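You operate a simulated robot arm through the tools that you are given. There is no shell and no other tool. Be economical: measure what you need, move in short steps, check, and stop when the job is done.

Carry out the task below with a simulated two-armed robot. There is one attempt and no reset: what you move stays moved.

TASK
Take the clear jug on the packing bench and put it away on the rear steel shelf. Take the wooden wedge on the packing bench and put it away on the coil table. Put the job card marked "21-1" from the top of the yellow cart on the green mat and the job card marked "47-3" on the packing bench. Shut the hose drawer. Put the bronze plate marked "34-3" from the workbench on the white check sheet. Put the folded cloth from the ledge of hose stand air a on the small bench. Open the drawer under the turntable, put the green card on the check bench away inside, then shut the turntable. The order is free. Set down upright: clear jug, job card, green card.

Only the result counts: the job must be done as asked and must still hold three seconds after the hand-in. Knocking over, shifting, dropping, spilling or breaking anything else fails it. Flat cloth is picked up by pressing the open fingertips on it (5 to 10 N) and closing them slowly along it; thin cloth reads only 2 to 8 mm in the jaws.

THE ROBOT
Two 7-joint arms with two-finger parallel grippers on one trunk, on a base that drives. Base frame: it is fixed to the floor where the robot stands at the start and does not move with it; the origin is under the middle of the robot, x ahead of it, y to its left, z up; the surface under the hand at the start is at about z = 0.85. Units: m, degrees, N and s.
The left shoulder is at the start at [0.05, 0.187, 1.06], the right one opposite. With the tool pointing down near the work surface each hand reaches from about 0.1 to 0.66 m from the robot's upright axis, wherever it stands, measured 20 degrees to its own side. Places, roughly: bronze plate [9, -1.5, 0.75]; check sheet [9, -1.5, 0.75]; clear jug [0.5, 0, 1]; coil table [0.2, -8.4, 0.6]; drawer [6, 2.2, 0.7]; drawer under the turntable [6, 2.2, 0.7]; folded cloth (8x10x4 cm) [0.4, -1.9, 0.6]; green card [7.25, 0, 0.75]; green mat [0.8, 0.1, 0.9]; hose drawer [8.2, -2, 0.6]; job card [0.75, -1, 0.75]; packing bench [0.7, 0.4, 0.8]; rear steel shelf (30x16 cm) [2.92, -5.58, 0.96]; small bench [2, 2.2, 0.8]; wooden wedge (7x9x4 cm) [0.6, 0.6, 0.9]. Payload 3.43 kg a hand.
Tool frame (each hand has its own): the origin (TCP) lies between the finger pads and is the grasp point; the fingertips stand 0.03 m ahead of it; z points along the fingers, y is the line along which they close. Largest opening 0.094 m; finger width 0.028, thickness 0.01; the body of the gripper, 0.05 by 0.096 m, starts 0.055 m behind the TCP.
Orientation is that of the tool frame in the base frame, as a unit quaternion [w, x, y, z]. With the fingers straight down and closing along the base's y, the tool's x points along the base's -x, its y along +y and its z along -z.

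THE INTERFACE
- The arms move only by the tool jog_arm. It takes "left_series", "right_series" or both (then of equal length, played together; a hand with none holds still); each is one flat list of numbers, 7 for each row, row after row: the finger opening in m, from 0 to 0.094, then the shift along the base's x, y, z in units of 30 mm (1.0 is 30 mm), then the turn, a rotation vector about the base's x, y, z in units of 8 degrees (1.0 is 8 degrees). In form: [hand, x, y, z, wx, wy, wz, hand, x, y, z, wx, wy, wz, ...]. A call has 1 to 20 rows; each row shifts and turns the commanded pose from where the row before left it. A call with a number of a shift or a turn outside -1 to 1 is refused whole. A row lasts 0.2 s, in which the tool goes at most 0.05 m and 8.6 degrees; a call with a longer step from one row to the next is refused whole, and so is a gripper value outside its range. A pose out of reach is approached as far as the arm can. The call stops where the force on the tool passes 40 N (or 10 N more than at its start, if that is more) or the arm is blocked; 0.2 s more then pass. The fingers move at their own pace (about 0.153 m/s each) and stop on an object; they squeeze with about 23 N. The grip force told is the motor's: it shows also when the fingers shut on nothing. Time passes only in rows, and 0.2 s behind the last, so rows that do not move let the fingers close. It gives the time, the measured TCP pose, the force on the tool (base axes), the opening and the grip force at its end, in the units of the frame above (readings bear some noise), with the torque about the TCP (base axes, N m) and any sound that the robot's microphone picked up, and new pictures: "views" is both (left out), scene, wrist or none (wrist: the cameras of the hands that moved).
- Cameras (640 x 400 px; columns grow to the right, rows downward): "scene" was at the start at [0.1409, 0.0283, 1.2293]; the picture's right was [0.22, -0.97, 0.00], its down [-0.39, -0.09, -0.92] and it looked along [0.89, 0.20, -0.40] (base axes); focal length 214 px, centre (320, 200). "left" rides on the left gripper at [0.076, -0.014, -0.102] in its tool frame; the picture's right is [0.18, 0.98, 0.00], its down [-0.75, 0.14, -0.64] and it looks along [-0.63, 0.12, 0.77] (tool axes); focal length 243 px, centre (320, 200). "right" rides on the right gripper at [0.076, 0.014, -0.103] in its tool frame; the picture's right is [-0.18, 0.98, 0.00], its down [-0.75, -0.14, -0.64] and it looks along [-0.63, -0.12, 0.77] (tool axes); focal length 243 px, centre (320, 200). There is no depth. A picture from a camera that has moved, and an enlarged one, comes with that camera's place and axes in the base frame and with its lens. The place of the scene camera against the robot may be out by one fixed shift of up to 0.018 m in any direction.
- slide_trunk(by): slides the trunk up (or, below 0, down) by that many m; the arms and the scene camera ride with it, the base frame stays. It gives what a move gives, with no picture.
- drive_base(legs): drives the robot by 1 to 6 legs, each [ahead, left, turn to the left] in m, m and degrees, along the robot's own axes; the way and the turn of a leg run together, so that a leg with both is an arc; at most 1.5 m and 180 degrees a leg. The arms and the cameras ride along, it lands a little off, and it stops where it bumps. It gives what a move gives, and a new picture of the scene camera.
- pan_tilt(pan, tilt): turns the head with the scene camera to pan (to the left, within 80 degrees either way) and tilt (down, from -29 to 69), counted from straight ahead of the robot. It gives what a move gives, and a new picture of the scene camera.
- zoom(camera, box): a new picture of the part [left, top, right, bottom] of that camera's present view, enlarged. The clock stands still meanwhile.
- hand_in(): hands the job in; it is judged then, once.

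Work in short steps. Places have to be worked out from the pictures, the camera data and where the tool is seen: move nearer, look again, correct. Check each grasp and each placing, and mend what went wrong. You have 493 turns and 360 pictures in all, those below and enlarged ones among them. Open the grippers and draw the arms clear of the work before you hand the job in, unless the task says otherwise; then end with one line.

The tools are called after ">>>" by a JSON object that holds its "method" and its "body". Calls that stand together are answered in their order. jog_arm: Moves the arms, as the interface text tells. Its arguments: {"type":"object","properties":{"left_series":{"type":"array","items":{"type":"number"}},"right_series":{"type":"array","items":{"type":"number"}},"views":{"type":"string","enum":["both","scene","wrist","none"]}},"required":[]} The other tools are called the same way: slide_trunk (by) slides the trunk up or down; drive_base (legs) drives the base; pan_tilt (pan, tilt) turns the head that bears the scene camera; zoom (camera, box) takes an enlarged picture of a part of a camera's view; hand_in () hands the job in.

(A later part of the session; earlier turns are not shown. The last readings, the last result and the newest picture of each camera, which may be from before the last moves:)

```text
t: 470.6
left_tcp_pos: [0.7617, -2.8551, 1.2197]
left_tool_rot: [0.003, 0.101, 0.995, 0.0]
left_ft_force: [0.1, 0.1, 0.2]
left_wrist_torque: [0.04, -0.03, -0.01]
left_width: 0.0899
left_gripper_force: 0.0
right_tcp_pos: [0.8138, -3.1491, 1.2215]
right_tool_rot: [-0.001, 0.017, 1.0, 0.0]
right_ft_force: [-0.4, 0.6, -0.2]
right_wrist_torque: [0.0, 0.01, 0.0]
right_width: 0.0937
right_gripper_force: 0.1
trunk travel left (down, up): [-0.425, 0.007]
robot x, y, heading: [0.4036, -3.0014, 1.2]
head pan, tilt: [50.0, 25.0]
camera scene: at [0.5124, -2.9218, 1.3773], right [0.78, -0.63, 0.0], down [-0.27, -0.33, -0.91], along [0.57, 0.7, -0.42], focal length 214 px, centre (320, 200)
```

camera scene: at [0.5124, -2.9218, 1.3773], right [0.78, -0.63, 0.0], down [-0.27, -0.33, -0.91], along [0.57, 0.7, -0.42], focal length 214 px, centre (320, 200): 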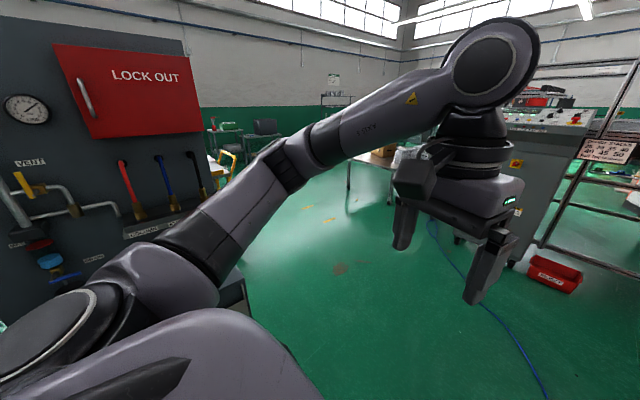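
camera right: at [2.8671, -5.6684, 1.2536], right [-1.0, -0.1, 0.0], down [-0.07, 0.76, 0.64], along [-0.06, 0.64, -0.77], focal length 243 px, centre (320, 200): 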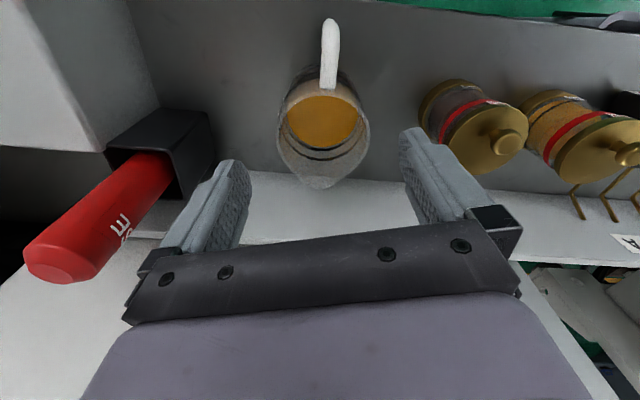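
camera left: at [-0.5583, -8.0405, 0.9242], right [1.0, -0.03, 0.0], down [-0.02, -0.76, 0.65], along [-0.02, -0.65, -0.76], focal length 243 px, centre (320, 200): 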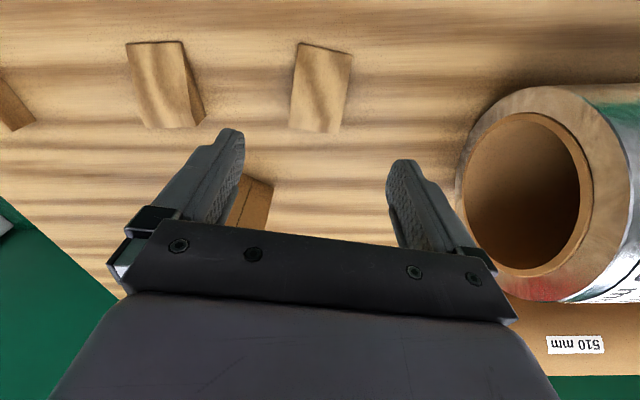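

Turn to face the stand (+y) and look at its ledge.

>>> {"method": "drive_base", "body": {"legs": [[0, 0, 88.8]]}}

>>> {"method": "pan_tilt", "body": {"pan": 0, "tilt": 35}}

```text
t: 474.9
left_tcp_pos: [0.2604, -2.6427, 1.2197]
left_tool_rot: [0.003, -0.627, 0.779, 0.003]
left_ft_force: [-0.3, 0.0, -0.7]
left_wrist_torque: [0.01, 0.0, 0.03]
left_width: 0.0898
left_gripper_force: 0.0
right_tcp_pos: [0.5543, -2.5947, 1.2231]
right_tool_rot: [0.0, -0.69, 0.723, -0.001]
right_ft_force: [-1.0, 0.2, -0.5]
right_wrist_torque: [0.03, 0.02, 0.02]
right_width: 0.0939
right_gripper_force: 0.0
trunk travel left (down, up): [-0.425, 0.007]
robot x, y, heading: [0.4027, -3.0017, 90.4]
head pan, tilt: [50.0, 25.0]
camera scene: at [0.3246, -2.8774, 1.3773], right [0.64, 0.77, 0.0], down [0.33, -0.27, -0.91], along [-0.7, 0.58, -0.42], focal length 214 px, centre (320, 200)
```

scene: 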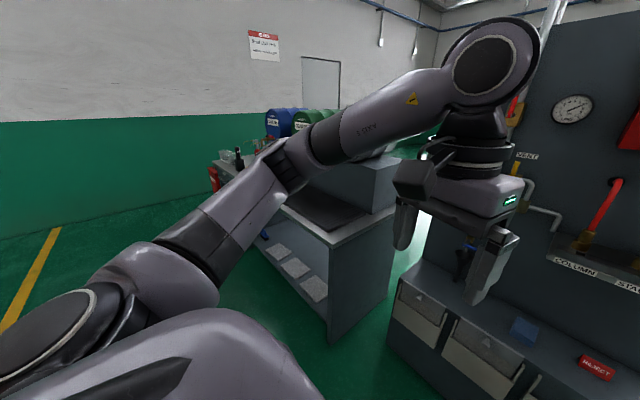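

```text
t: 476.0
left_tcp_pos: [0.2609, -2.643, 1.22]
left_tool_rot: [0.003, -0.628, 0.778, 0.001]
left_ft_force: [-0.3, 0.0, 0.2]
left_wrist_torque: [0.03, -0.01, -0.03]
left_width: 0.0901
left_gripper_force: 0.1
right_tcp_pos: [0.5554, -2.5948, 1.2218]
right_tool_rot: [0.0, -0.69, 0.724, 0.0]
right_ft_force: [-1.2, -0.2, 0.5]
right_wrist_torque: [-0.01, -0.01, 0.03]
right_width: 0.0939
right_gripper_force: 0.0
trunk travel left (down, up): [-0.425, 0.007]
robot x, y, heading: [0.4049, -3.0026, 90.5]
head pan, tilt: [0.0, 35.0]
camera scene: at [0.395, -2.8481, 1.3615], right [1.0, 0.01, 0.0], down [0.0, -0.57, -0.82], along [-0.01, 0.82, -0.57], focal length 214 px, centre (320, 200)
```

scene: 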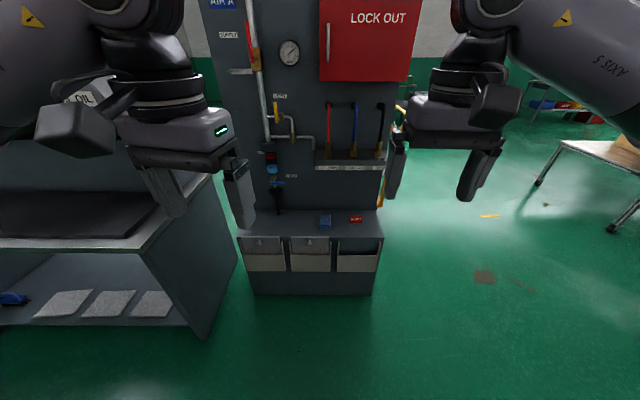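

Blue folded cloth lies on the ledge at ≈[0.42,‑1.985,0.6]. Zoom in.

>>> {"method": "zoom", "body": {"camera": "scene", "box": [235, 130, 400, 290]}}

```text
2.50 times, centred on (318, 210) of scene
camera zoom: at [0.395, -2.8481, 1.3615], right [1.0, 0.01, 0.0], down [0.0, -0.57, -0.82], along [-0.01, 0.82, -0.57], focal length 536 px, centre (326, 175)
```

zoom: 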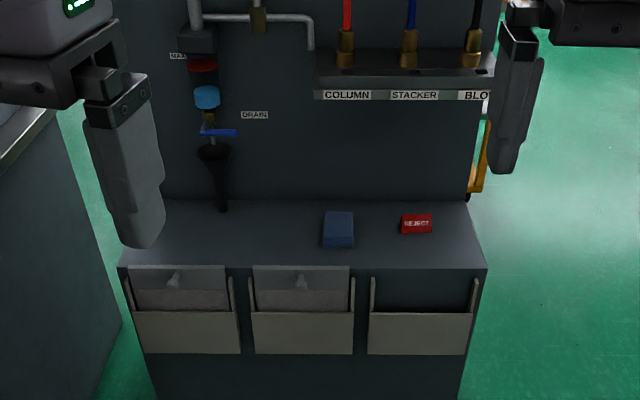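

Use the left hand. Move right 0.2 and ahead 0.45, and lower the trunk 0.3.

>>> {"method": "drive_base", "body": {"legs": [[0.0, -0.2, 0], [0.42, 0, 0]]}}

>>> {"method": "slide_trunk", "body": {"by": -0.3}}

>>> {"method": "jog_arm", "body": {"left_series": [0.094, 0, -0.3, -0.2, 0.9, 0, 0.3, 0.094, 0, -0.3, -0.2, 0.9, 0, 0.3, 0.094, 0, -0.3, -0.2, 0.9, 0, 0.3, 0.094, 0, -0.3, -0.2, 0.9, 0, 0.3, 0.094, 0, -0.2, 0, 0.9, 0, 0.3], "views": "both"}}

```text
t: 480.6
left_tcp_pos: [0.4587, -2.2158, 1.2191]
left_tool_rot: [0.003, -0.626, 0.78, 0.002]
left_ft_force: [1.1, -0.9, 0.0]
left_wrist_torque: [0.0, -0.03, -0.01]
left_width: 0.0899
left_gripper_force: 0.2
right_tcp_pos: [0.7527, -2.1698, 1.2222]
right_tool_rot: [0.0, -0.69, 0.724, 0.0]
right_ft_force: [0.1, 0.2, -1.0]
right_wrist_torque: [-0.06, 0.03, 0.02]
right_width: 0.094
right_gripper_force: 0.1
trunk travel left (down, up): [-0.425, 0.007]
robot x, y, heading: [0.6003, -2.5726, 90.0]
head pan, tilt: [0.0, 35.0]
camera scene: at [0.5929, -2.4222, 1.3614], right [1.0, 0.0, 0.0], down [0.0, -0.57, -0.82], along [0.0, 0.82, -0.57], focal length 214 px, centre (320, 200)
```

scene: 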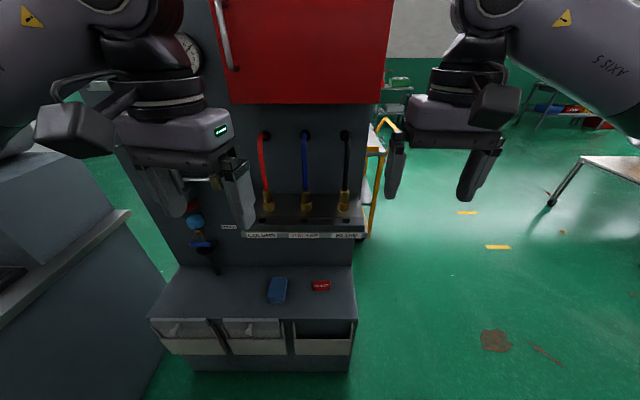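

```text
t: 483.6
left_tcp_pos: [0.4594, -2.2169, 0.9186]
left_tool_rot: [0.004, -0.626, 0.78, 0.002]
left_ft_force: [-0.1, 0.1, 0.4]
left_wrist_torque: [0.0, 0.03, 0.0]
left_width: 0.0901
left_gripper_force: 0.1
right_tcp_pos: [0.7526, -2.1691, 0.922]
right_tool_rot: [0.0, -0.69, 0.724, 0.0]
right_ft_force: [0.4, -0.4, -0.2]
right_wrist_torque: [-0.02, -0.01, -0.02]
right_width: 0.094
right_gripper_force: 0.1
trunk travel left (down, up): [-0.125, 0.307]
robot x, y, heading: [0.6009, -2.5756, 90.1]
head pan, tilt: [0.0, 35.0]
```

```text
t: 484.8
left_tcp_pos: [0.4598, -2.2573, 0.8961]
left_tool_rot: [-0.196, 0.672, -0.672, -0.242]
left_ft_force: [0.0, 0.2, 0.0]
left_wrist_torque: [-0.01, 0.01, -0.01]
left_width: 0.0941
left_gripper_force: 0.1
right_tcp_pos: [0.7534, -2.1703, 0.9207]
right_tool_rot: [0.0, -0.69, 0.724, 0.0]
right_ft_force: [0.4, -0.3, -0.3]
right_wrist_torque: [0.02, 0.03, 0.03]
right_width: 0.0943
right_gripper_force: 0.1
trunk travel left (down, up): [-0.125, 0.307]
robot x, y, heading: [0.6011, -2.5779, 90.2]
head pan, tilt: [0.0, 35.0]
camera scene: at [0.5929, -2.4228, 1.0615], right [1.0, 0.0, 0.0], down [0.0, -0.57, -0.82], along [0.0, 0.82, -0.57], focal length 214 px, centre (320, 200)
camera left: at [0.4775, -2.3791, 0.9328], right [-0.98, -0.17, -0.05], down [-0.09, 0.23, 0.97], along [-0.15, 0.96, -0.24], focal length 243 px, centre (320, 200)
```

scene: 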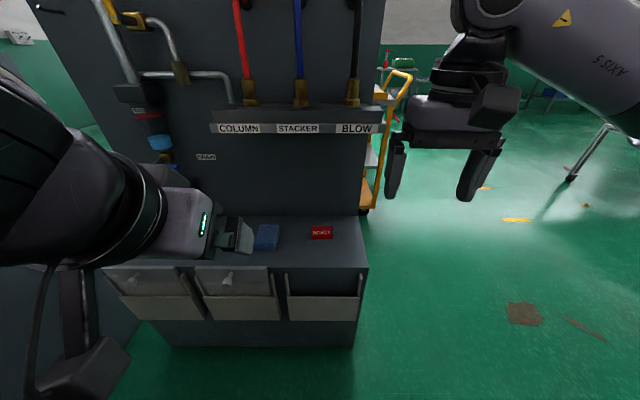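
left: 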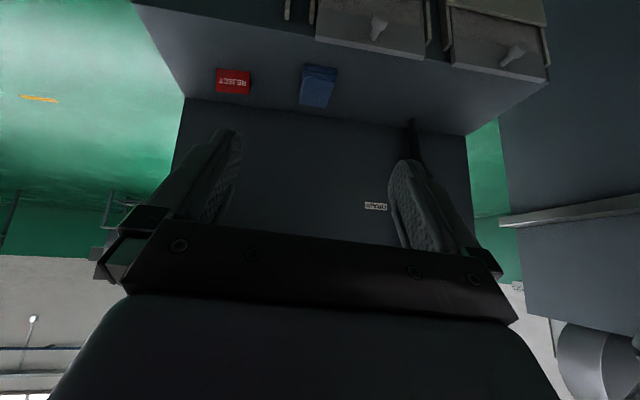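

Triangulated: ledge z≈0.53, cloth centre ≈[0.42,‑1.895], 7.5×10 cm. Approach with the tilted left hand to a pre‑grasp point.

>>> {"method": "jog_arm", "body": {"left_series": [0.094, -0.15, 0.9, -0.7, 0, -0.15, 0, 0.094, -0.15, 0.9, -0.8, 0, -0.15, 0, 0.094, -0.15, 0.9, -0.8, 0, -0.14, 0, 0.094, -0.15, 0.9, -0.8, 0, 0, 0, 0.094, -0.15, 0.9, -0.8, 0, 0, 0, 0.094, -0.15, 0.9, -0.8, 0, 0, 0, 0.094, -0.15, 0.9, -0.8, 0, 0, 0, 0.094, -0.15, 0.9, -0.8, 0, 0, 0, 0.094, -0.1, 0.5, -0.8, 0, 0, 0], "views": "both"}}

```text
t: 486.8
left_tcp_pos: [0.4195, -2.0267, 0.679]
left_tool_rot: [-0.215, 0.679, -0.666, -0.222]
left_ft_force: [-0.7, 0.0, -0.3]
left_wrist_torque: [0.0, 0.03, 0.02]
left_width: 0.0937
left_gripper_force: 0.0
right_tcp_pos: [0.7533, -2.169, 0.9224]
right_tool_rot: [0.0, -0.69, 0.724, 0.0]
right_ft_force: [-0.2, 0.4, 0.5]
right_wrist_torque: [0.01, 0.04, 0.01]
right_width: 0.0941
right_gripper_force: 0.2
trunk travel left (down, up): [-0.125, 0.307]
robot x, y, heading: [0.6008, -2.576, 90.5]
head pan, tilt: [0.0, 35.0]
camera scene: at [0.5929, -2.4227, 1.0615], right [1.0, 0.0, 0.0], down [0.0, -0.57, -0.82], along [0.0, 0.82, -0.57], focal length 214 px, centre (320, 200)
camera left: at [0.4356, -2.1476, 0.7192], right [-0.98, -0.17, -0.11], down [-0.14, 0.23, 0.96], along [-0.14, 0.96, -0.25], focal length 243 px, centre (320, 200)
```

scene: 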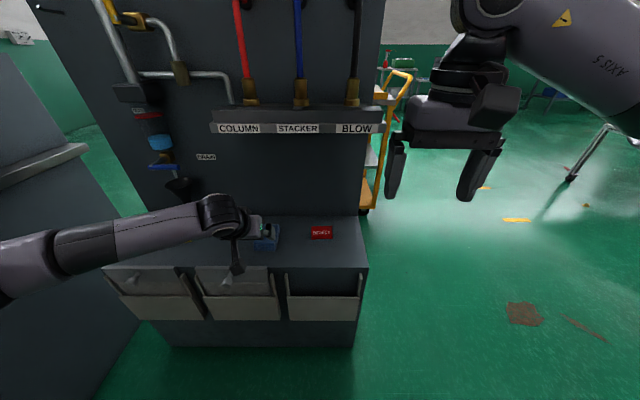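
left: 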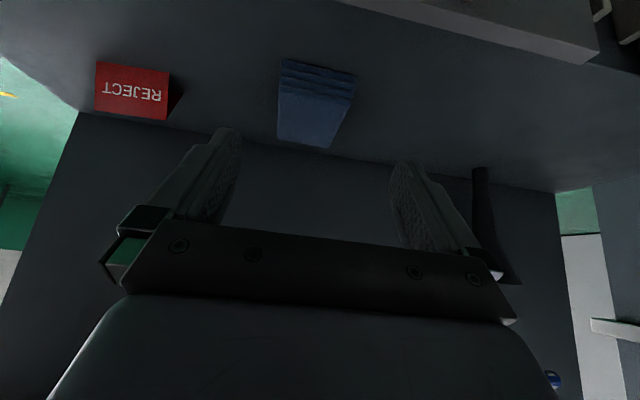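

Aligned (cloth x 0.38–0.457). Advance to just above, TCP z≈0.575.

>>> {"method": "jog_arm", "body": {"left_series": [0.094, 0, 0.9, -0.85, 0, 0, 0, 0.094, 0, 0.95, -0.85, 0, 0, 0, 0.094, 0, 0.95, -0.85, 0, 0, 0, 0.094, 0, 0.95, -0.85, 0, 0, 0], "views": "wrist"}}

```text
t: 487.8
left_tcp_pos: [0.4211, -1.9165, 0.5828]
left_tool_rot: [-0.219, 0.678, -0.666, -0.222]
left_ft_force: [0.8, -6.2, 8.9]
left_wrist_torque: [-0.17, -0.08, 0.03]
left_width: 0.0936
left_gripper_force: 0.0
right_tcp_pos: [0.7539, -2.1702, 0.9226]
right_tool_rot: [0.001, -0.69, 0.724, 0.001]
right_ft_force: [-0.3, 0.3, -0.3]
right_wrist_torque: [0.01, 0.01, 0.01]
right_width: 0.0941
right_gripper_force: 0.1
trunk travel left (down, up): [-0.125, 0.307]
robot x, y, heading: [0.5988, -2.5753, 90.7]
head pan, tilt: [0.0, 35.0]
camera left: at [0.4367, -2.0367, 0.6206], right [-0.98, -0.17, -0.11], down [-0.14, 0.23, 0.96], along [-0.13, 0.96, -0.24], focal length 243 px, centre (320, 200)
```

left: 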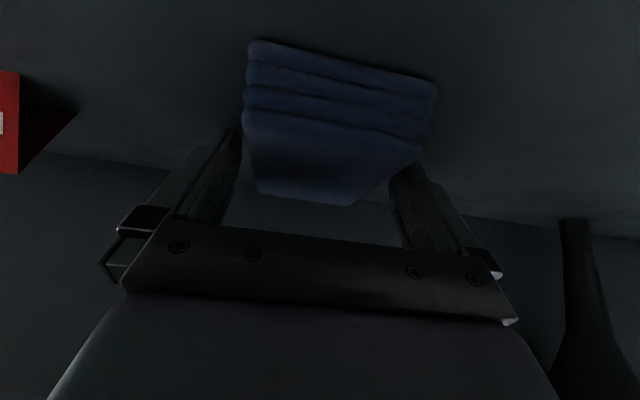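

Fingertips touch the ledge lightly (~10 N) on both sides of the cloth. Close slowly.

>>> {"method": "jog_arm", "body": {"left_series": [0.085, 0, 0, 0.03, 0, 0, 0, 0.075, 0, 0, 0, 0, 0, 0, 0.065, 0, 0, 0, 0, 0, 0, 0.055, 0, 0, 0, 0, 0, 0, 0.045, 0, 0, 0, 0, 0, 0, 0.035, 0, 0, 0, 0, 0, 0, 0.025, 0, 0, 0, 0, 0, 0, 0.02, 0, 0, 0, 0, 0, 0], "views": "wrist"}}

```text
t: 489.6
left_tcp_pos: [0.4204, -1.916, 0.5824]
left_tool_rot: [-0.217, 0.678, -0.666, -0.222]
left_ft_force: [6.5, 1.9, 10.1]
left_wrist_torque: [0.16, -0.6, 0.0]
left_width: 0.0733
left_gripper_force: 23.0
right_tcp_pos: [0.7539, -2.1702, 0.9226]
right_tool_rot: [0.0, -0.69, 0.724, 0.0]
right_ft_force: [0.1, 0.0, -0.3]
right_wrist_torque: [0.02, 0.01, 0.01]
right_width: 0.0938
right_gripper_force: 0.1
trunk travel left (down, up): [-0.125, 0.307]
robot x, y, heading: [0.6009, -2.5753, 90.4]
head pan, tilt: [0.0, 35.0]
camera left: at [0.4365, -2.0364, 0.6208], right [-0.98, -0.17, -0.11], down [-0.14, 0.23, 0.96], along [-0.14, 0.96, -0.25], focal length 243 px, centre (320, 200)
```

left: 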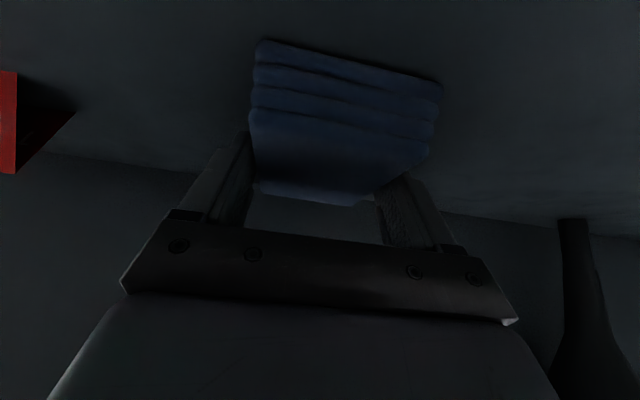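

Gripped as a rigid pack at 0.073 m. Lift and check.

>>> {"method": "jog_arm", "body": {"left_series": [0.02, 0, 0, 0.4, 0, 0, 0, 0.02, 0, -0.1, 0.7, 0, 0, 0, 0.02, 0, -0.5, 0.7, 0, 0, 0, 0.02, 0, -0.7, 0.7, 0, 0, 0], "views": "both"}}

```text
t: 490.6
left_tcp_pos: [0.4198, -1.9543, 0.6574]
left_tool_rot: [-0.215, 0.679, -0.666, -0.222]
left_ft_force: [-0.7, 0.1, -0.7]
left_wrist_torque: [0.0, -0.03, 0.0]
left_width: 0.0733
left_gripper_force: 23.0
right_tcp_pos: [0.7529, -2.1696, 0.9228]
right_tool_rot: [0.0, -0.69, 0.724, 0.0]
right_ft_force: [-0.8, -0.7, 0.3]
right_wrist_torque: [-0.02, 0.01, 0.03]
right_width: 0.094
right_gripper_force: 0.0
trunk travel left (down, up): [-0.125, 0.307]
robot x, y, heading: [0.5974, -2.5748, 90.3]
head pan, tilt: [0.0, 35.0]
camera scene: at [0.5929, -2.4227, 1.0615], right [1.0, 0.0, 0.0], down [0.0, -0.57, -0.82], along [0.0, 0.82, -0.57], focal length 214 px, centre (320, 200)
camera left: at [0.4363, -2.0754, 0.6958], right [-0.98, -0.17, -0.1], down [-0.14, 0.23, 0.96], along [-0.14, 0.96, -0.25], focal length 243 px, centre (320, 200)
```

scene: 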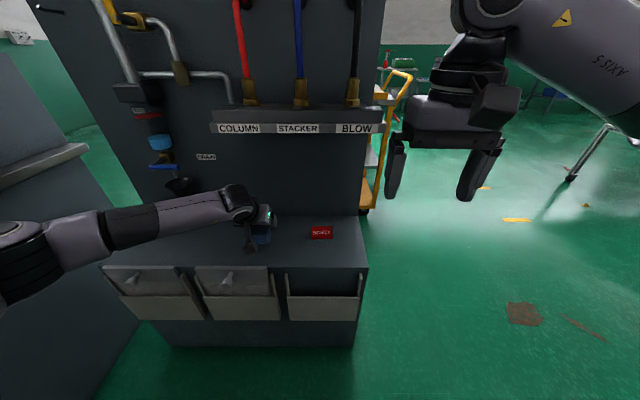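
left: 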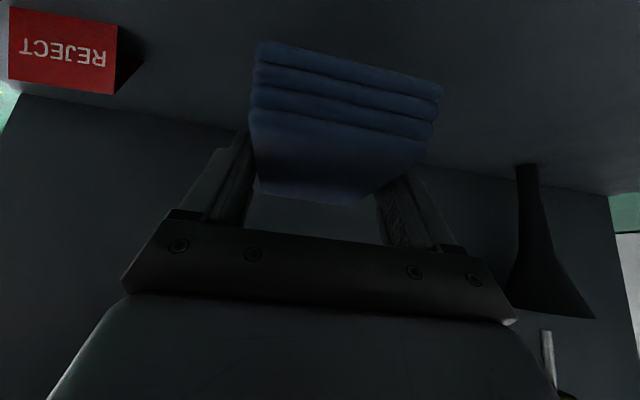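

Cloth is held. Retract up and back, raise the trunk, and head back east and north.

>>> {"method": "jog_arm", "body": {"left_series": [0.02, 0, -0.9, 0.7, 0, 0, 0, 0.02, 0, -0.9, 0.8, 0, 0, 0, 0.02, 0.1, -0.9, 0.8, 0, 0, 0, 0.02, 0.1, -0.9, 0.8, 0, 0, 0, 0.02, 0.1, -0.9, 0.8, 0, 0, 0, 0.02, 0.1, -0.9, 0.8, 0, 0, 0, 0.02, 0.1, -0.9, 0.8, 0, 0, 0, 0.02, 0, -0.9, 0.8, 0, 0, 0], "views": "none"}}

>>> {"method": "slide_trunk", "body": {"by": 0.15}}

>>> {"method": "drive_base", "body": {"legs": [[-0.25, 0, -0.4], [0, 0, -90], [1.35, 0, 0], [0, 0, 90]]}}

>>> {"method": "pan_tilt", "body": {"pan": 0, "tilt": 20}}

```text
t: 492.4
left_tcp_pos: [0.4345, -2.1721, 0.8454]
left_tool_rot: [-0.216, 0.679, -0.666, -0.222]
left_ft_force: [-0.3, 0.9, -1.1]
left_wrist_torque: [-0.02, 0.03, 0.0]
left_width: 0.0736
left_gripper_force: 22.7
right_tcp_pos: [0.7533, -2.1695, 0.9218]
right_tool_rot: [0.0, -0.69, 0.724, 0.0]
right_ft_force: [-0.5, 0.0, 0.2]
right_wrist_torque: [0.01, -0.04, -0.02]
right_width: 0.0939
right_gripper_force: 0.0
trunk travel left (down, up): [-0.125, 0.307]
robot x, y, heading: [0.6011, -2.5778, 90.3]
head pan, tilt: [0.0, 35.0]
```

```text
t: 494.2
left_tcp_pos: [0.4347, -2.1711, 0.9963]
left_tool_rot: [-0.216, 0.679, -0.666, -0.221]
left_ft_force: [-0.3, 0.4, 0.5]
left_wrist_torque: [0.01, 0.04, 0.01]
left_width: 0.0734
left_gripper_force: 23.1
right_tcp_pos: [0.7539, -2.1694, 1.0723]
right_tool_rot: [0.0, -0.689, 0.724, 0.0]
right_ft_force: [1.2, 0.1, 0.2]
right_wrist_torque: [-0.01, 0.0, 0.02]
right_width: 0.0942
right_gripper_force: 0.0
trunk travel left (down, up): [-0.275, 0.157]
robot x, y, heading: [0.6036, -2.5739, 90.4]
head pan, tilt: [0.0, 35.0]
```

```text
t: 510.0
left_tcp_pos: [1.7915, -2.4055, 0.9967]
left_tool_rot: [-0.216, 0.681, -0.663, -0.223]
left_ft_force: [-1.6, 0.1, -1.3]
left_wrist_torque: [0.01, 0.01, 0.0]
left_width: 0.0733
left_gripper_force: 22.4
right_tcp_pos: [2.1087, -2.401, 1.0718]
right_tool_rot: [-0.001, -0.692, 0.722, 0.0]
right_ft_force: [0.0, -0.5, 0.2]
right_wrist_torque: [-0.03, 0.01, 0.0]
right_width: 0.0939
right_gripper_force: 0.0
trunk travel left (down, up): [-0.275, 0.157]
robot x, y, heading: [1.9591, -2.8109, 90.6]
head pan, tilt: [0.0, 35.0]
camera scene: at [1.9507, -2.6562, 1.2115], right [1.0, 0.01, 0.0], down [0.01, -0.57, -0.82], along [-0.01, 0.82, -0.57], focal length 214 px, centre (320, 200)
```

scene: 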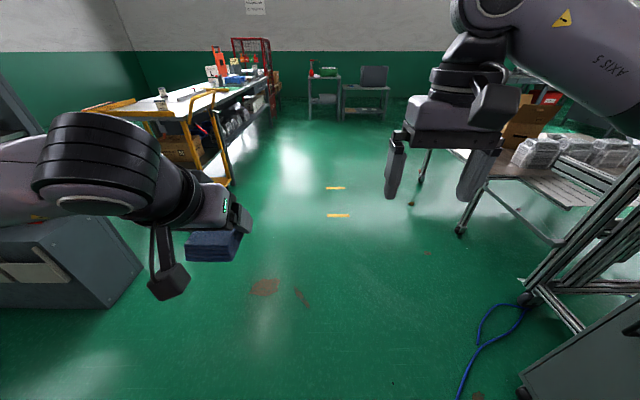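

```text
t: 510.8
left_tcp_pos: [1.7914, -2.4054, 0.9952]
left_tool_rot: [-0.216, 0.68, -0.664, -0.223]
left_ft_force: [0.5, 0.3, 0.9]
left_wrist_torque: [0.0, -0.02, 0.0]
left_width: 0.0733
left_gripper_force: 23.2
right_tcp_pos: [2.109, -2.402, 1.0716]
right_tool_rot: [0.0, -0.691, 0.722, 0.0]
right_ft_force: [-0.2, 0.7, 0.2]
right_wrist_torque: [0.05, -0.03, -0.02]
right_width: 0.094
right_gripper_force: 0.1
trunk travel left (down, up): [-0.275, 0.157]
robot x, y, heading: [1.9621, -2.8084, 90.3]
head pan, tilt: [0.0, 20.0]
camera scene: at [1.9507, -2.6512, 1.2353], right [1.0, 0.01, 0.0], down [0.0, -0.34, -0.94], along [-0.01, 0.94, -0.34], focal length 214 px, centre (320, 200)
```

scene: 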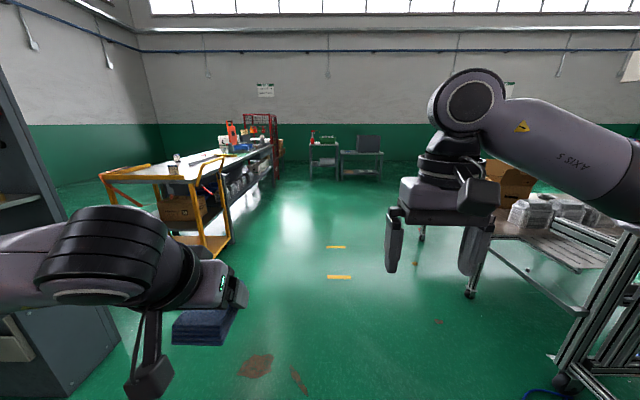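

Way north is clear. Drive ahead 3.9 m toward the small bench.

>>> {"method": "drive_base", "body": {"legs": [[1.4, 0, 0], [1.4, 0, 0], [1.1, 0, 0]]}}

```text
t: 529.5
left_tcp_pos: [1.7562, 1.4829, 0.9949]
left_tool_rot: [-0.216, 0.679, -0.665, -0.222]
left_ft_force: [0.6, 0.3, -1.0]
left_wrist_torque: [0.01, -0.01, 0.02]
left_width: 0.0733
left_gripper_force: 23.2
right_tcp_pos: [2.0749, 1.4848, 1.0728]
right_tool_rot: [0.0, -0.691, 0.723, 0.0]
right_ft_force: [0.5, 0.1, 0.5]
right_wrist_torque: [0.0, -0.02, -0.02]
right_width: 0.0939
right_gripper_force: 0.0
trunk travel left (down, up): [-0.275, 0.157]
robot x, y, heading: [1.9258, 1.076, 90.5]
head pan, tilt: [0.0, 20.0]
camera scene: at [1.9147, 1.2362, 1.2353], right [1.0, 0.01, 0.0], down [0.0, -0.34, -0.94], along [-0.01, 0.94, -0.34], focal length 214 px, centre (320, 200)
```

scene: 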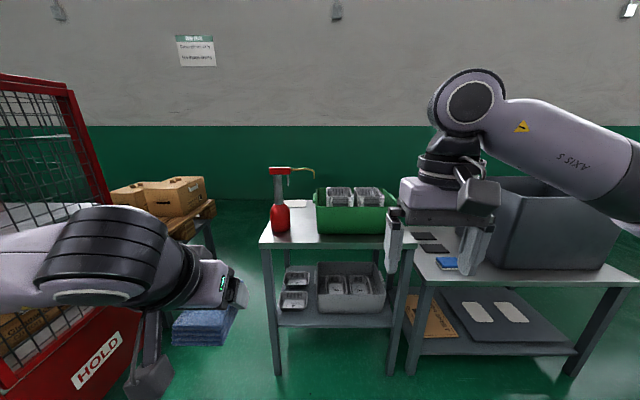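

Look down at the two tables' tops.

>>> {"method": "drive_base", "body": {"legs": [[0.4, 0, 0]]}}

>>> {"method": "pan_tilt", "body": {"pan": 0, "tilt": 40}}

```text
t: 532.0
left_tcp_pos: [1.7518, 1.8818, 0.9948]
left_tool_rot: [-0.215, 0.68, -0.664, -0.223]
left_ft_force: [-0.7, 0.1, -0.6]
left_wrist_torque: [-0.02, 0.01, 0.02]
left_width: 0.0733
left_gripper_force: 22.8
right_tcp_pos: [2.0698, 1.884, 1.0713]
right_tool_rot: [-0.001, -0.692, 0.722, -0.001]
right_ft_force: [-0.7, 0.9, 0.0]
right_wrist_torque: [-0.01, -0.01, -0.02]
right_width: 0.0938
right_gripper_force: 0.1
trunk travel left (down, up): [-0.275, 0.157]
robot x, y, heading: [1.9203, 1.4758, 90.6]
head pan, tilt: [0.0, 20.0]
camera scene: at [1.9109, 1.635, 1.2353], right [1.0, 0.01, 0.0], down [0.0, -0.34, -0.94], along [-0.01, 0.94, -0.34], focal length 214 px, centre (320, 200)
```

scene: 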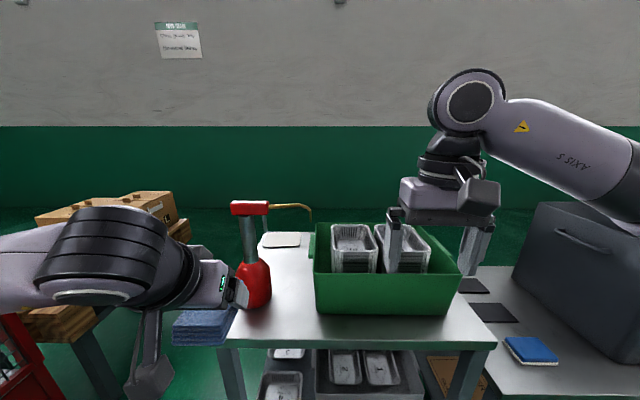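

```text
t: 532.8
left_tcp_pos: [1.7515, 1.8802, 0.9952]
left_tool_rot: [-0.215, 0.681, -0.664, -0.224]
left_ft_force: [-0.2, 0.0, -1.9]
left_wrist_torque: [0.02, 0.0, 0.0]
left_width: 0.0732
left_gripper_force: 23.8
right_tcp_pos: [2.0697, 1.8838, 1.0723]
right_tool_rot: [0.0, -0.692, 0.722, 0.0]
right_ft_force: [-0.2, -0.6, -0.3]
right_wrist_torque: [-0.01, 0.02, 0.01]
right_width: 0.0941
right_gripper_force: 0.0
trunk travel left (down, up): [-0.275, 0.157]
robot x, y, heading: [1.9198, 1.4729, 90.8]
head pan, tilt: [0.0, 40.0]
camera scene: at [1.911, 1.6266, 1.204], right [1.0, 0.01, 0.0], down [0.01, -0.64, -0.77], along [-0.01, 0.77, -0.64], focal length 214 px, centre (320, 200)
```

scene: 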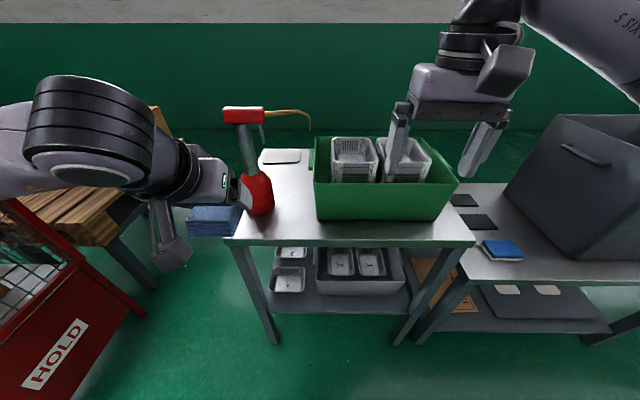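

Table A (x 1.68–2.35) matches the small bench. Look with the right wrist camera for free space.

>>> {"method": "zoom", "body": {"camera": "right", "box": [0, 0, 640, 400]}}

>>> {"method": "zoom", "body": {"camera": "scene", "box": [170, 90, 490, 290]}}

```text
1.00 times, centred on (320, 200) of right (not enlarged: the box is as wide or as high as the picture)
camera zoom: at [2.0514, 1.8078, 1.174], right [-0.97, 0.23, 0.0], down [0.17, 0.75, 0.64], along [0.15, 0.63, -0.77], focal length 243 px, centre (320, 200)
```

zoom: 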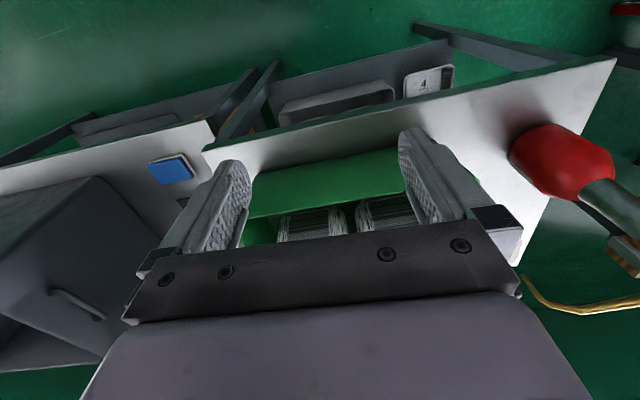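

```text
2.00 times, centred on (330, 190) of scene
camera zoom: at [1.911, 1.6266, 1.204], right [1.0, 0.01, 0.0], down [0.01, -0.64, -0.77], along [-0.01, 0.77, -0.64], focal length 429 px, centre (300, 220)
```

zoom: 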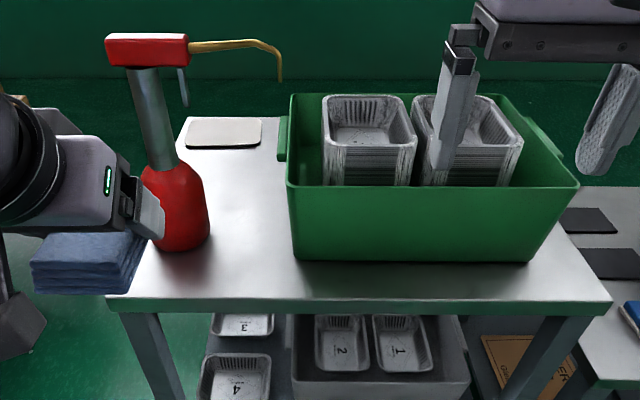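

Table z≈0.785; free patch between can and bin around [1.84,2.02]. First move the cloth over laterally, then forward/down.

>>> {"method": "jog_arm", "body": {"left_series": [0.02, 0.9, 0, 0, 0, 0, 0, 0.02, 0.9, 0, 0, 0, 0, 0, 0.02, 0.9, 0.4, -0.5, 0, 0, 0, 0.02, 0.25, 0.8, -0.9, 0, 0, 0, 0.02, 0, 0.8, -0.9, 0, 0, 0, 0.02, 0, 0.8, -0.9, 0, 0, 0, 0.02, 0, 0.5, -0.9, 0, 0, 0], "right_series": [0.094, 0.5, -0.5, 0.3, 0, 0, 0, 0.094, 0.5, -0.5, 0.3, 0, 0, 0, 0.094, 0.5, -0.5, 0.3, 0, 0, 0, 0.094, 0.5, -0.5, 0, 0, 0, 0, 0.094, 0, 0, 0, 0, 0, 0, 0.094, 0, 0, 0, 0, 0, 0, 0.094, 0, 0, 0, 0, 0, 0], "views": "both"}}

```text
t: 534.4
left_tcp_pos: [1.8417, 1.9801, 0.8709]
left_tool_rot: [-0.216, 0.681, -0.664, -0.222]
left_ft_force: [0.5, 0.3, -1.1]
left_wrist_torque: [0.02, 0.01, -0.02]
left_width: 0.0732
left_gripper_force: 22.8
right_tcp_pos: [2.1307, 1.8237, 1.0986]
right_tool_rot: [-0.001, -0.691, 0.723, 0.0]
right_ft_force: [0.6, -0.2, -0.3]
right_wrist_torque: [0.02, 0.0, 0.0]
right_width: 0.094
right_gripper_force: 0.1
trunk travel left (down, up): [-0.275, 0.157]
robot x, y, heading: [1.9215, 1.4759, 90.5]
head pan, tilt: [0.0, 40.0]
camera scene: at [1.911, 1.6268, 1.204], right [1.0, 0.01, 0.0], down [0.01, -0.64, -0.77], along [-0.01, 0.77, -0.64], focal length 214 px, centre (320, 200)
camera right: at [2.1111, 1.7484, 1.2012], right [-0.97, 0.23, 0.0], down [0.17, 0.75, 0.64], along [0.15, 0.62, -0.77], focal length 243 px, centre (320, 200)
camera left: at [1.8572, 1.8604, 0.9101], right [-0.98, -0.17, -0.11], down [-0.14, 0.23, 0.96], along [-0.14, 0.96, -0.25], focal length 243 px, centre (320, 200)
```

scene: 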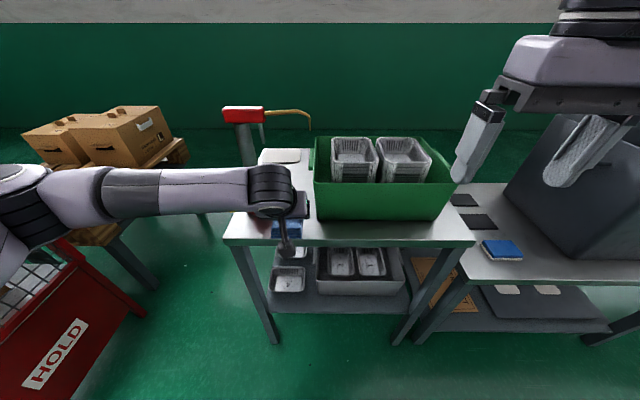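
right: 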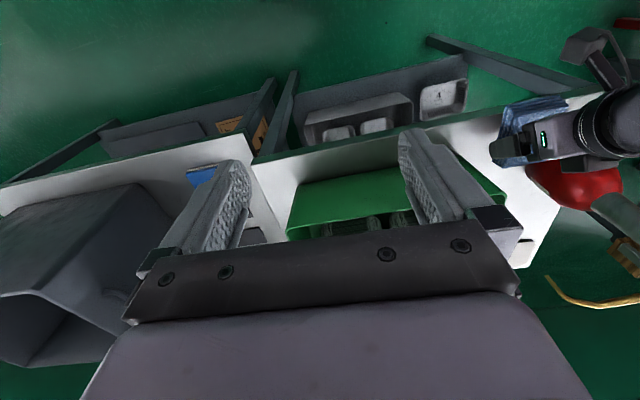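
left: 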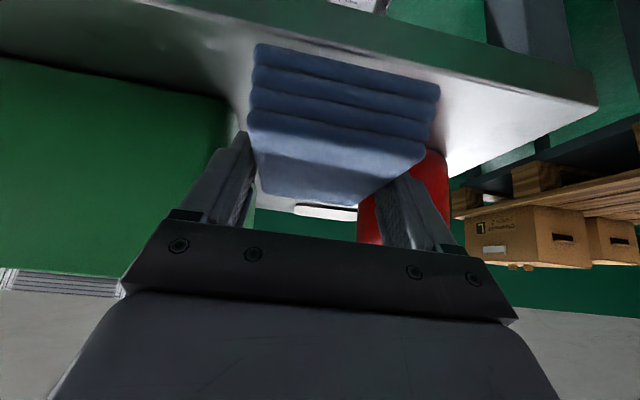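

Fingers stay in front of both bin and can. Lower to the table.

>>> {"method": "jog_arm", "body": {"left_series": [0.02, 0, 0.4, -0.7, 0, 0, 0, 0.02, 0, 0.4, -0.7, 0, 0, 0, 0.02, 0, 0, -0.2, 0, 0, 0], "views": "wrist"}}

```text
t: 535.2
left_tcp_pos: [1.8414, 2.0045, 0.8322]
left_tool_rot: [-0.222, 0.679, -0.662, -0.226]
left_ft_force: [-3.0, -8.0, 36.1]
left_wrist_torque: [-0.83, 0.62, 0.22]
left_width: 0.0734
left_gripper_force: 23.4
right_tcp_pos: [2.1295, 1.8219, 1.1009]
right_tool_rot: [0.001, -0.692, 0.722, 0.001]
right_ft_force: [-0.5, -0.2, 0.2]
right_wrist_torque: [-0.02, 0.01, 0.0]
right_width: 0.0939
right_gripper_force: 0.0
trunk travel left (down, up): [-0.275, 0.157]
robot x, y, heading: [1.9204, 1.478, 90.5]
head pan, tilt: [0.0, 40.0]
camera left: at [1.8577, 1.8831, 0.8691], right [-0.98, -0.17, -0.11], down [-0.15, 0.21, 0.97], along [-0.14, 0.96, -0.23], focal length 243 px, centre (320, 200)
```

left: 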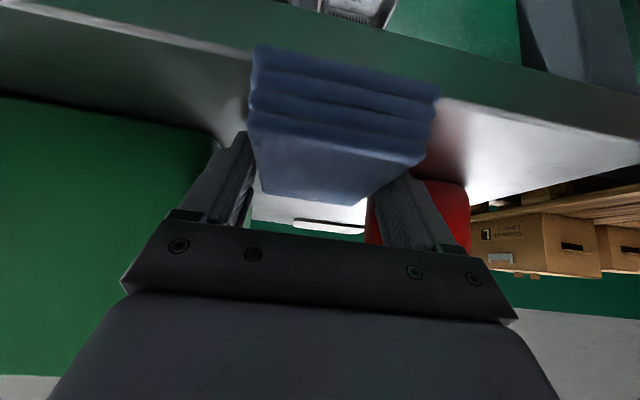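

Table contact earlier than computed. The cloth lies on the table with its near end at the edge; lift slightly, move 1.2 cm forward, set down again.

>>> {"method": "jog_arm", "body": {"left_series": [0.02, 0, 0, 0.3, 0, 0, 0, 0.02, -0.12, 0.4, 0.1, 0, 0, 0, 0.02, 0, 0, -0.15, 0, 0, 0], "views": "wrist"}}

```text
t: 536.0
left_tcp_pos: [1.8352, 2.0153, 0.832]
left_tool_rot: [-0.215, 0.68, -0.664, -0.223]
left_ft_force: [-3.2, -6.2, 11.7]
left_wrist_torque: [-0.08, -0.35, -0.32]
left_width: 0.0733
left_gripper_force: 23.4
right_tcp_pos: [2.1285, 1.8233, 1.1003]
right_tool_rot: [0.001, -0.692, 0.722, 0.0]
right_ft_force: [0.1, 0.0, 0.3]
right_wrist_torque: [-0.03, 0.0, -0.02]
right_width: 0.094
right_gripper_force: 0.1
trunk travel left (down, up): [-0.275, 0.157]
robot x, y, heading: [1.9223, 1.4772, 90.7]
head pan, tilt: [0.0, 40.0]
camera left: at [1.8526, 1.8942, 0.8709], right [-0.98, -0.17, -0.11], down [-0.14, 0.23, 0.96], along [-0.14, 0.96, -0.25], focal length 243 px, centre (320, 200)
```

left: 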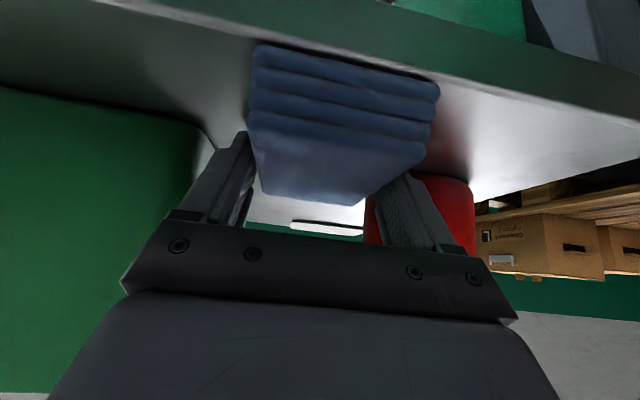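

Now fully on the table. Open a little and withdraw backward along the tool axis.

>>> {"method": "jog_arm", "body": {"left_series": [0.078, 0, 0, 0, 0, 0, 0, 0.082, 0, 0, 0, 0, 0, 0, 0.084, 0, 0, 0.05, 0, 0, 0, 0.084, 0, -0.5, 0.5, 0, 0, 0, 0.084, 0, -0.7, 0.8, 0, 0, 0, 0.084, 0, -0.8, 0.9, 0, 0, 0, 0.084, 0, -0.8, 0.9, 0, 0, 0], "views": "both"}}

```text
t: 537.6
left_tcp_pos: [1.837, 1.9305, 0.9259]
left_tool_rot: [-0.215, 0.681, -0.664, -0.223]
left_ft_force: [-0.5, -0.5, 0.1]
left_wrist_torque: [0.03, -0.01, 0.0]
left_width: 0.0839
left_gripper_force: 0.0
right_tcp_pos: [2.1289, 1.8246, 1.1004]
right_tool_rot: [0.0, -0.692, 0.722, 0.0]
right_ft_force: [-0.2, -0.7, -0.3]
right_wrist_torque: [-0.02, 0.01, -0.03]
right_width: 0.0941
right_gripper_force: 0.0
trunk travel left (down, up): [-0.275, 0.157]
robot x, y, heading: [1.916, 1.4758, 90.5]
head pan, tilt: [0.0, 40.0]
camera scene: at [1.9111, 1.6264, 1.204], right [1.0, 0.01, 0.0], down [0.01, -0.64, -0.77], along [-0.01, 0.77, -0.64], focal length 214 px, centre (320, 200)
camera left: at [1.8537, 1.8103, 0.9641], right [-0.98, -0.17, -0.11], down [-0.14, 0.23, 0.96], along [-0.14, 0.96, -0.25], focal length 243 px, centre (320, 200)
```

scene: 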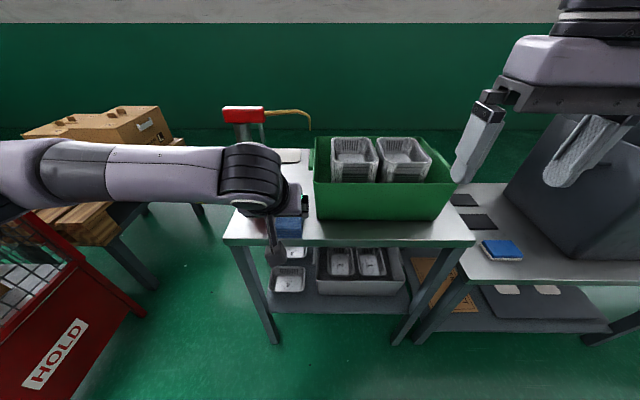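
left: 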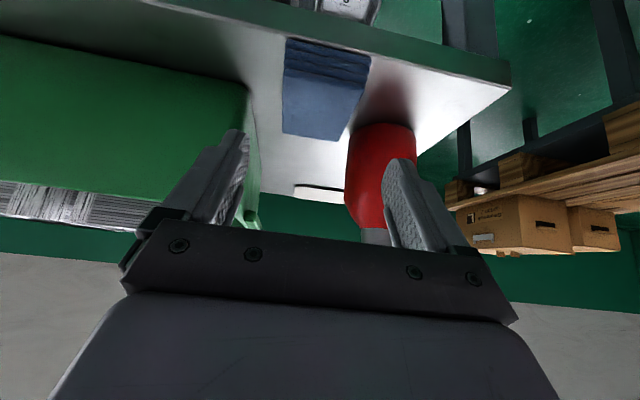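

Cloth rests on the small bench. Retract the left hand and untilt, then back out and turn east.

>>> {"method": "jog_arm", "body": {"left_series": [0.09, -0.3, -0.9, 0.8, -0.9, 0, 0, 0.09, -0.3, -0.9, 0.8, -0.9, 0, 0, 0.09, 0, -0.6, 0.8, -0.9, 0, 0, 0.09, 0, -0.3, 0.8, -0.9, 0, 0, 0.09, 0, 0, 0.5, -0.9, 0, 0], "views": "none"}}

>>> {"method": "drive_base", "body": {"legs": [[-0.45, 0, 0], [0, 0, -90], [1.4, 0, 0], [0.8, 0, 0]]}}

>>> {"method": "pan_tilt", "body": {"pan": 10, "tilt": 10}}

```text
t: 538.8
left_tcp_pos: [1.8198, 1.8493, 1.0364]
left_tool_rot: [0.007, 0.713, -0.701, -0.005]
left_ft_force: [0.4, -0.2, 0.0]
left_wrist_torque: [0.01, -0.03, -0.02]
left_width: 0.0898
left_gripper_force: 0.1
right_tcp_pos: [2.1302, 1.8247, 1.0983]
right_tool_rot: [0.0, -0.692, 0.722, 0.0]
right_ft_force: [0.2, -0.3, 0.3]
right_wrist_torque: [0.03, 0.03, -0.02]
right_width: 0.0937
right_gripper_force: 0.0
trunk travel left (down, up): [-0.275, 0.157]
robot x, y, heading: [1.9233, 1.4735, 90.3]
head pan, tilt: [0.0, 40.0]
```

```text
t: 555.8
left_tcp_pos: [4.4975, 1.1645, 1.0375]
left_tool_rot: [0.0, -0.012, 1.0, 0.009]
left_ft_force: [-1.2, -0.6, -1.0]
left_wrist_torque: [-0.01, 0.0, 0.02]
left_width: 0.0897
left_gripper_force: 0.1
right_tcp_pos: [4.4727, 0.854, 1.0981]
right_tool_rot: [0.0, 0.017, 1.0, 0.0]
right_ft_force: [0.1, -0.5, -0.4]
right_wrist_torque: [-0.03, 0.04, 0.01]
right_width: 0.094
right_gripper_force: 0.0
trunk travel left (down, up): [-0.275, 0.157]
robot x, y, heading: [4.1234, 1.0594, 0.9]
head pan, tilt: [0.0, 40.0]
camera scene: at [4.2594, 1.0702, 1.2039], right [0.02, -1.0, 0.0], down [-0.64, -0.01, -0.77], along [0.77, 0.01, -0.64], focal length 214 px, centre (320, 200)
```

scene: 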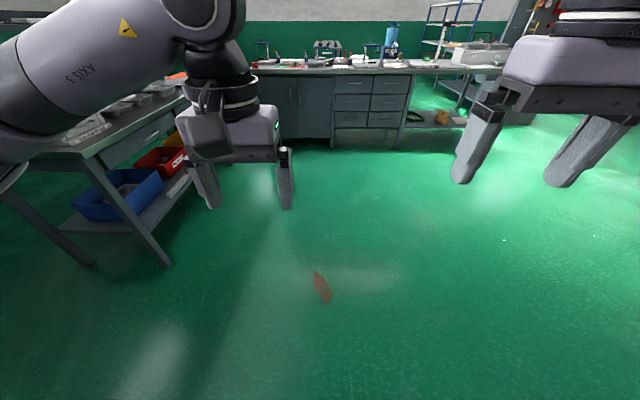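

```text
t: 556.8
left_tcp_pos: [4.4969, 1.1637, 1.0374]
left_tool_rot: [0.001, -0.013, 1.0, 0.008]
left_ft_force: [0.2, -0.5, -0.3]
left_wrist_torque: [0.0, 0.01, -0.02]
left_width: 0.0902
left_gripper_force: 0.1
right_tcp_pos: [4.4733, 0.8536, 1.0985]
right_tool_rot: [0.0, 0.018, 1.0, 0.0]
right_ft_force: [-0.4, -0.2, -0.4]
right_wrist_torque: [0.0, -0.01, 0.0]
right_width: 0.0938
right_gripper_force: 0.0
trunk travel left (down, up): [-0.275, 0.157]
robot x, y, heading: [4.1243, 1.0635, 0.7]
head pan, tilt: [10.0, 10.0]
camera scene: at [4.2655, 1.0865, 1.2516], right [0.19, -0.98, 0.0], down [-0.17, -0.03, -0.98], along [0.97, 0.19, -0.17], focal length 214 px, centre (320, 200)
```

scene: 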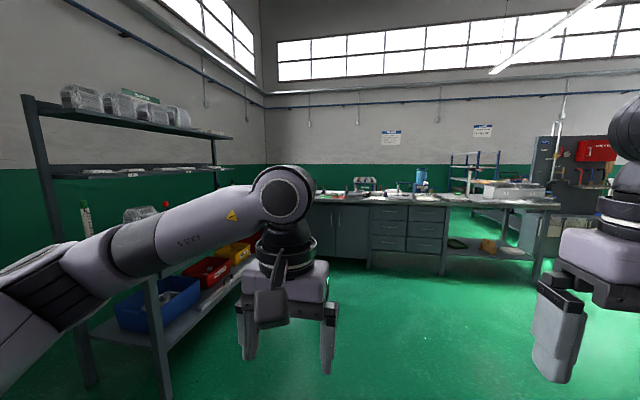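

Drive 1.2 m further and look left (turntable at [6,2.2]) and ahead (check bench).

>>> {"method": "drive_base", "body": {"legs": [[1.3, -0.1, 0]]}}

>>> {"method": "pan_tilt", "body": {"pan": 60, "tilt": 22}}

>>> {"method": "pan_tilt", "body": {"pan": -15, "tilt": 18}}

```text
t: 563.3
left_tcp_pos: [5.7974, 1.0945, 1.0374]
left_tool_rot: [0.0, -0.016, 1.0, 0.009]
left_ft_force: [-0.2, 0.1, -0.3]
left_wrist_torque: [-0.01, 0.02, -0.01]
left_width: 0.0901
left_gripper_force: 0.2
right_tcp_pos: [5.7747, 0.7833, 1.0985]
right_tool_rot: [0.0, 0.014, 1.0, 0.0]
right_ft_force: [-0.3, 0.4, -0.7]
right_wrist_torque: [0.0, 0.0, -0.01]
right_width: 0.094
right_gripper_force: 0.0
trunk travel left (down, up): [-0.275, 0.157]
robot x, y, heading: [5.4213, 0.9876, 1.1]
head pan, tilt: [10.0, 10.0]
camera scene: at [5.5659, 1.0159, 1.2516], right [0.2, -0.98, 0.0], down [-0.17, -0.03, -0.98], along [0.97, 0.19, -0.17], focal length 214 px, centre (320, 200)
```

scene: 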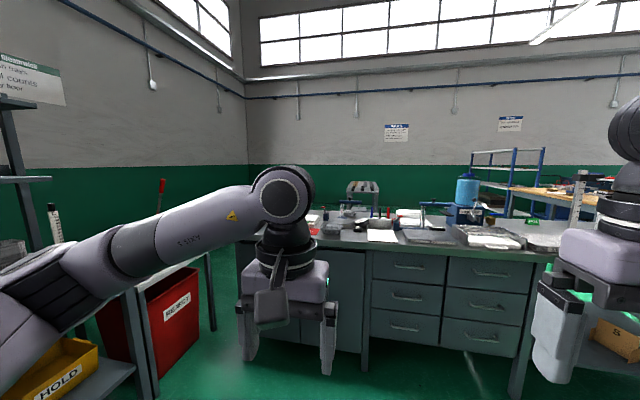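

```text
t: 564.5
left_tcp_pos: [5.7963, 1.0944, 1.0381]
left_tool_rot: [0.001, -0.016, 1.0, 0.01]
left_ft_force: [0.2, -0.1, -0.4]
left_wrist_torque: [0.01, -0.03, -0.01]
left_width: 0.0899
left_gripper_force: 0.0
right_tcp_pos: [5.7759, 0.7843, 1.0992]
right_tool_rot: [0.0, 0.014, 1.0, 0.0]
right_ft_force: [-0.1, 0.3, -0.4]
right_wrist_torque: [0.01, 0.01, 0.02]
right_width: 0.0941
right_gripper_force: 0.0
trunk travel left (down, up): [-0.275, 0.157]
robot x, y, heading: [5.4203, 0.9893, 1.5]
head pan, tilt: [60.0, 22.0]
camera scene: at [5.5192, 1.079, 1.2321], right [0.88, -0.48, 0.0], down [-0.18, -0.33, -0.93], along [0.44, 0.81, -0.37], focal length 214 px, centre (320, 200)
```

scene: 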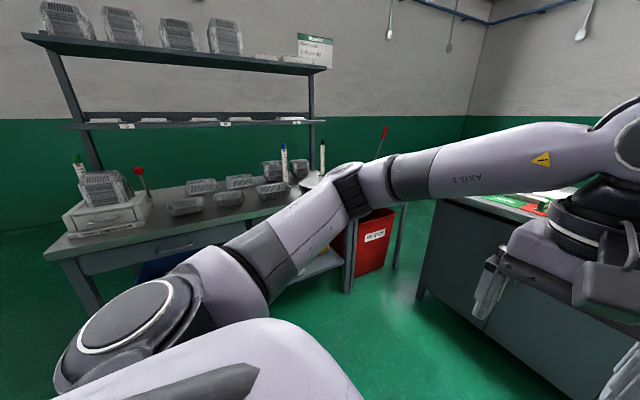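

```text
t: 566.0
left_tcp_pos: [5.7965, 1.0951, 1.0382]
left_tool_rot: [-0.001, -0.016, 1.0, 0.009]
left_ft_force: [-0.8, -0.5, 0.0]
left_wrist_torque: [0.02, -0.01, 0.0]
left_width: 0.0898
left_gripper_force: 0.0
right_tcp_pos: [5.7755, 0.7846, 1.1003]
right_tool_rot: [0.0, 0.015, 1.0, 0.0]
right_ft_force: [-0.2, 0.4, -0.4]
right_wrist_torque: [0.0, 0.03, 0.02]
right_width: 0.094
right_gripper_force: 0.1
trunk travel left (down, up): [-0.275, 0.157]
robot x, y, heading: [5.4225, 0.986, 1.3]
head pan, tilt: [-15.0, 18.0]
camera scene: at [5.5654, 0.9757, 1.2386], right [-0.23, -0.97, 0.0], down [-0.3, 0.07, -0.95], along [0.92, -0.22, -0.31], focal length 214 px, centre (320, 200)
```

scene: 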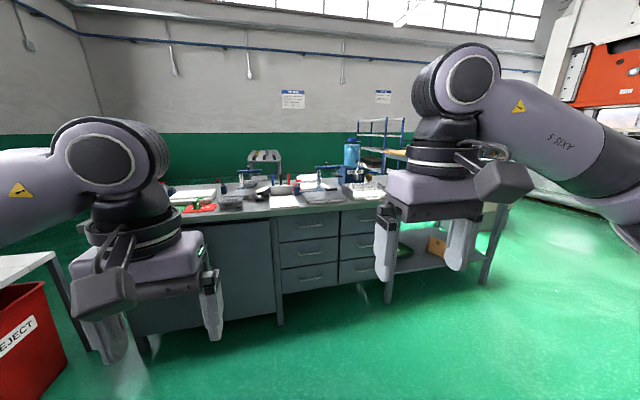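

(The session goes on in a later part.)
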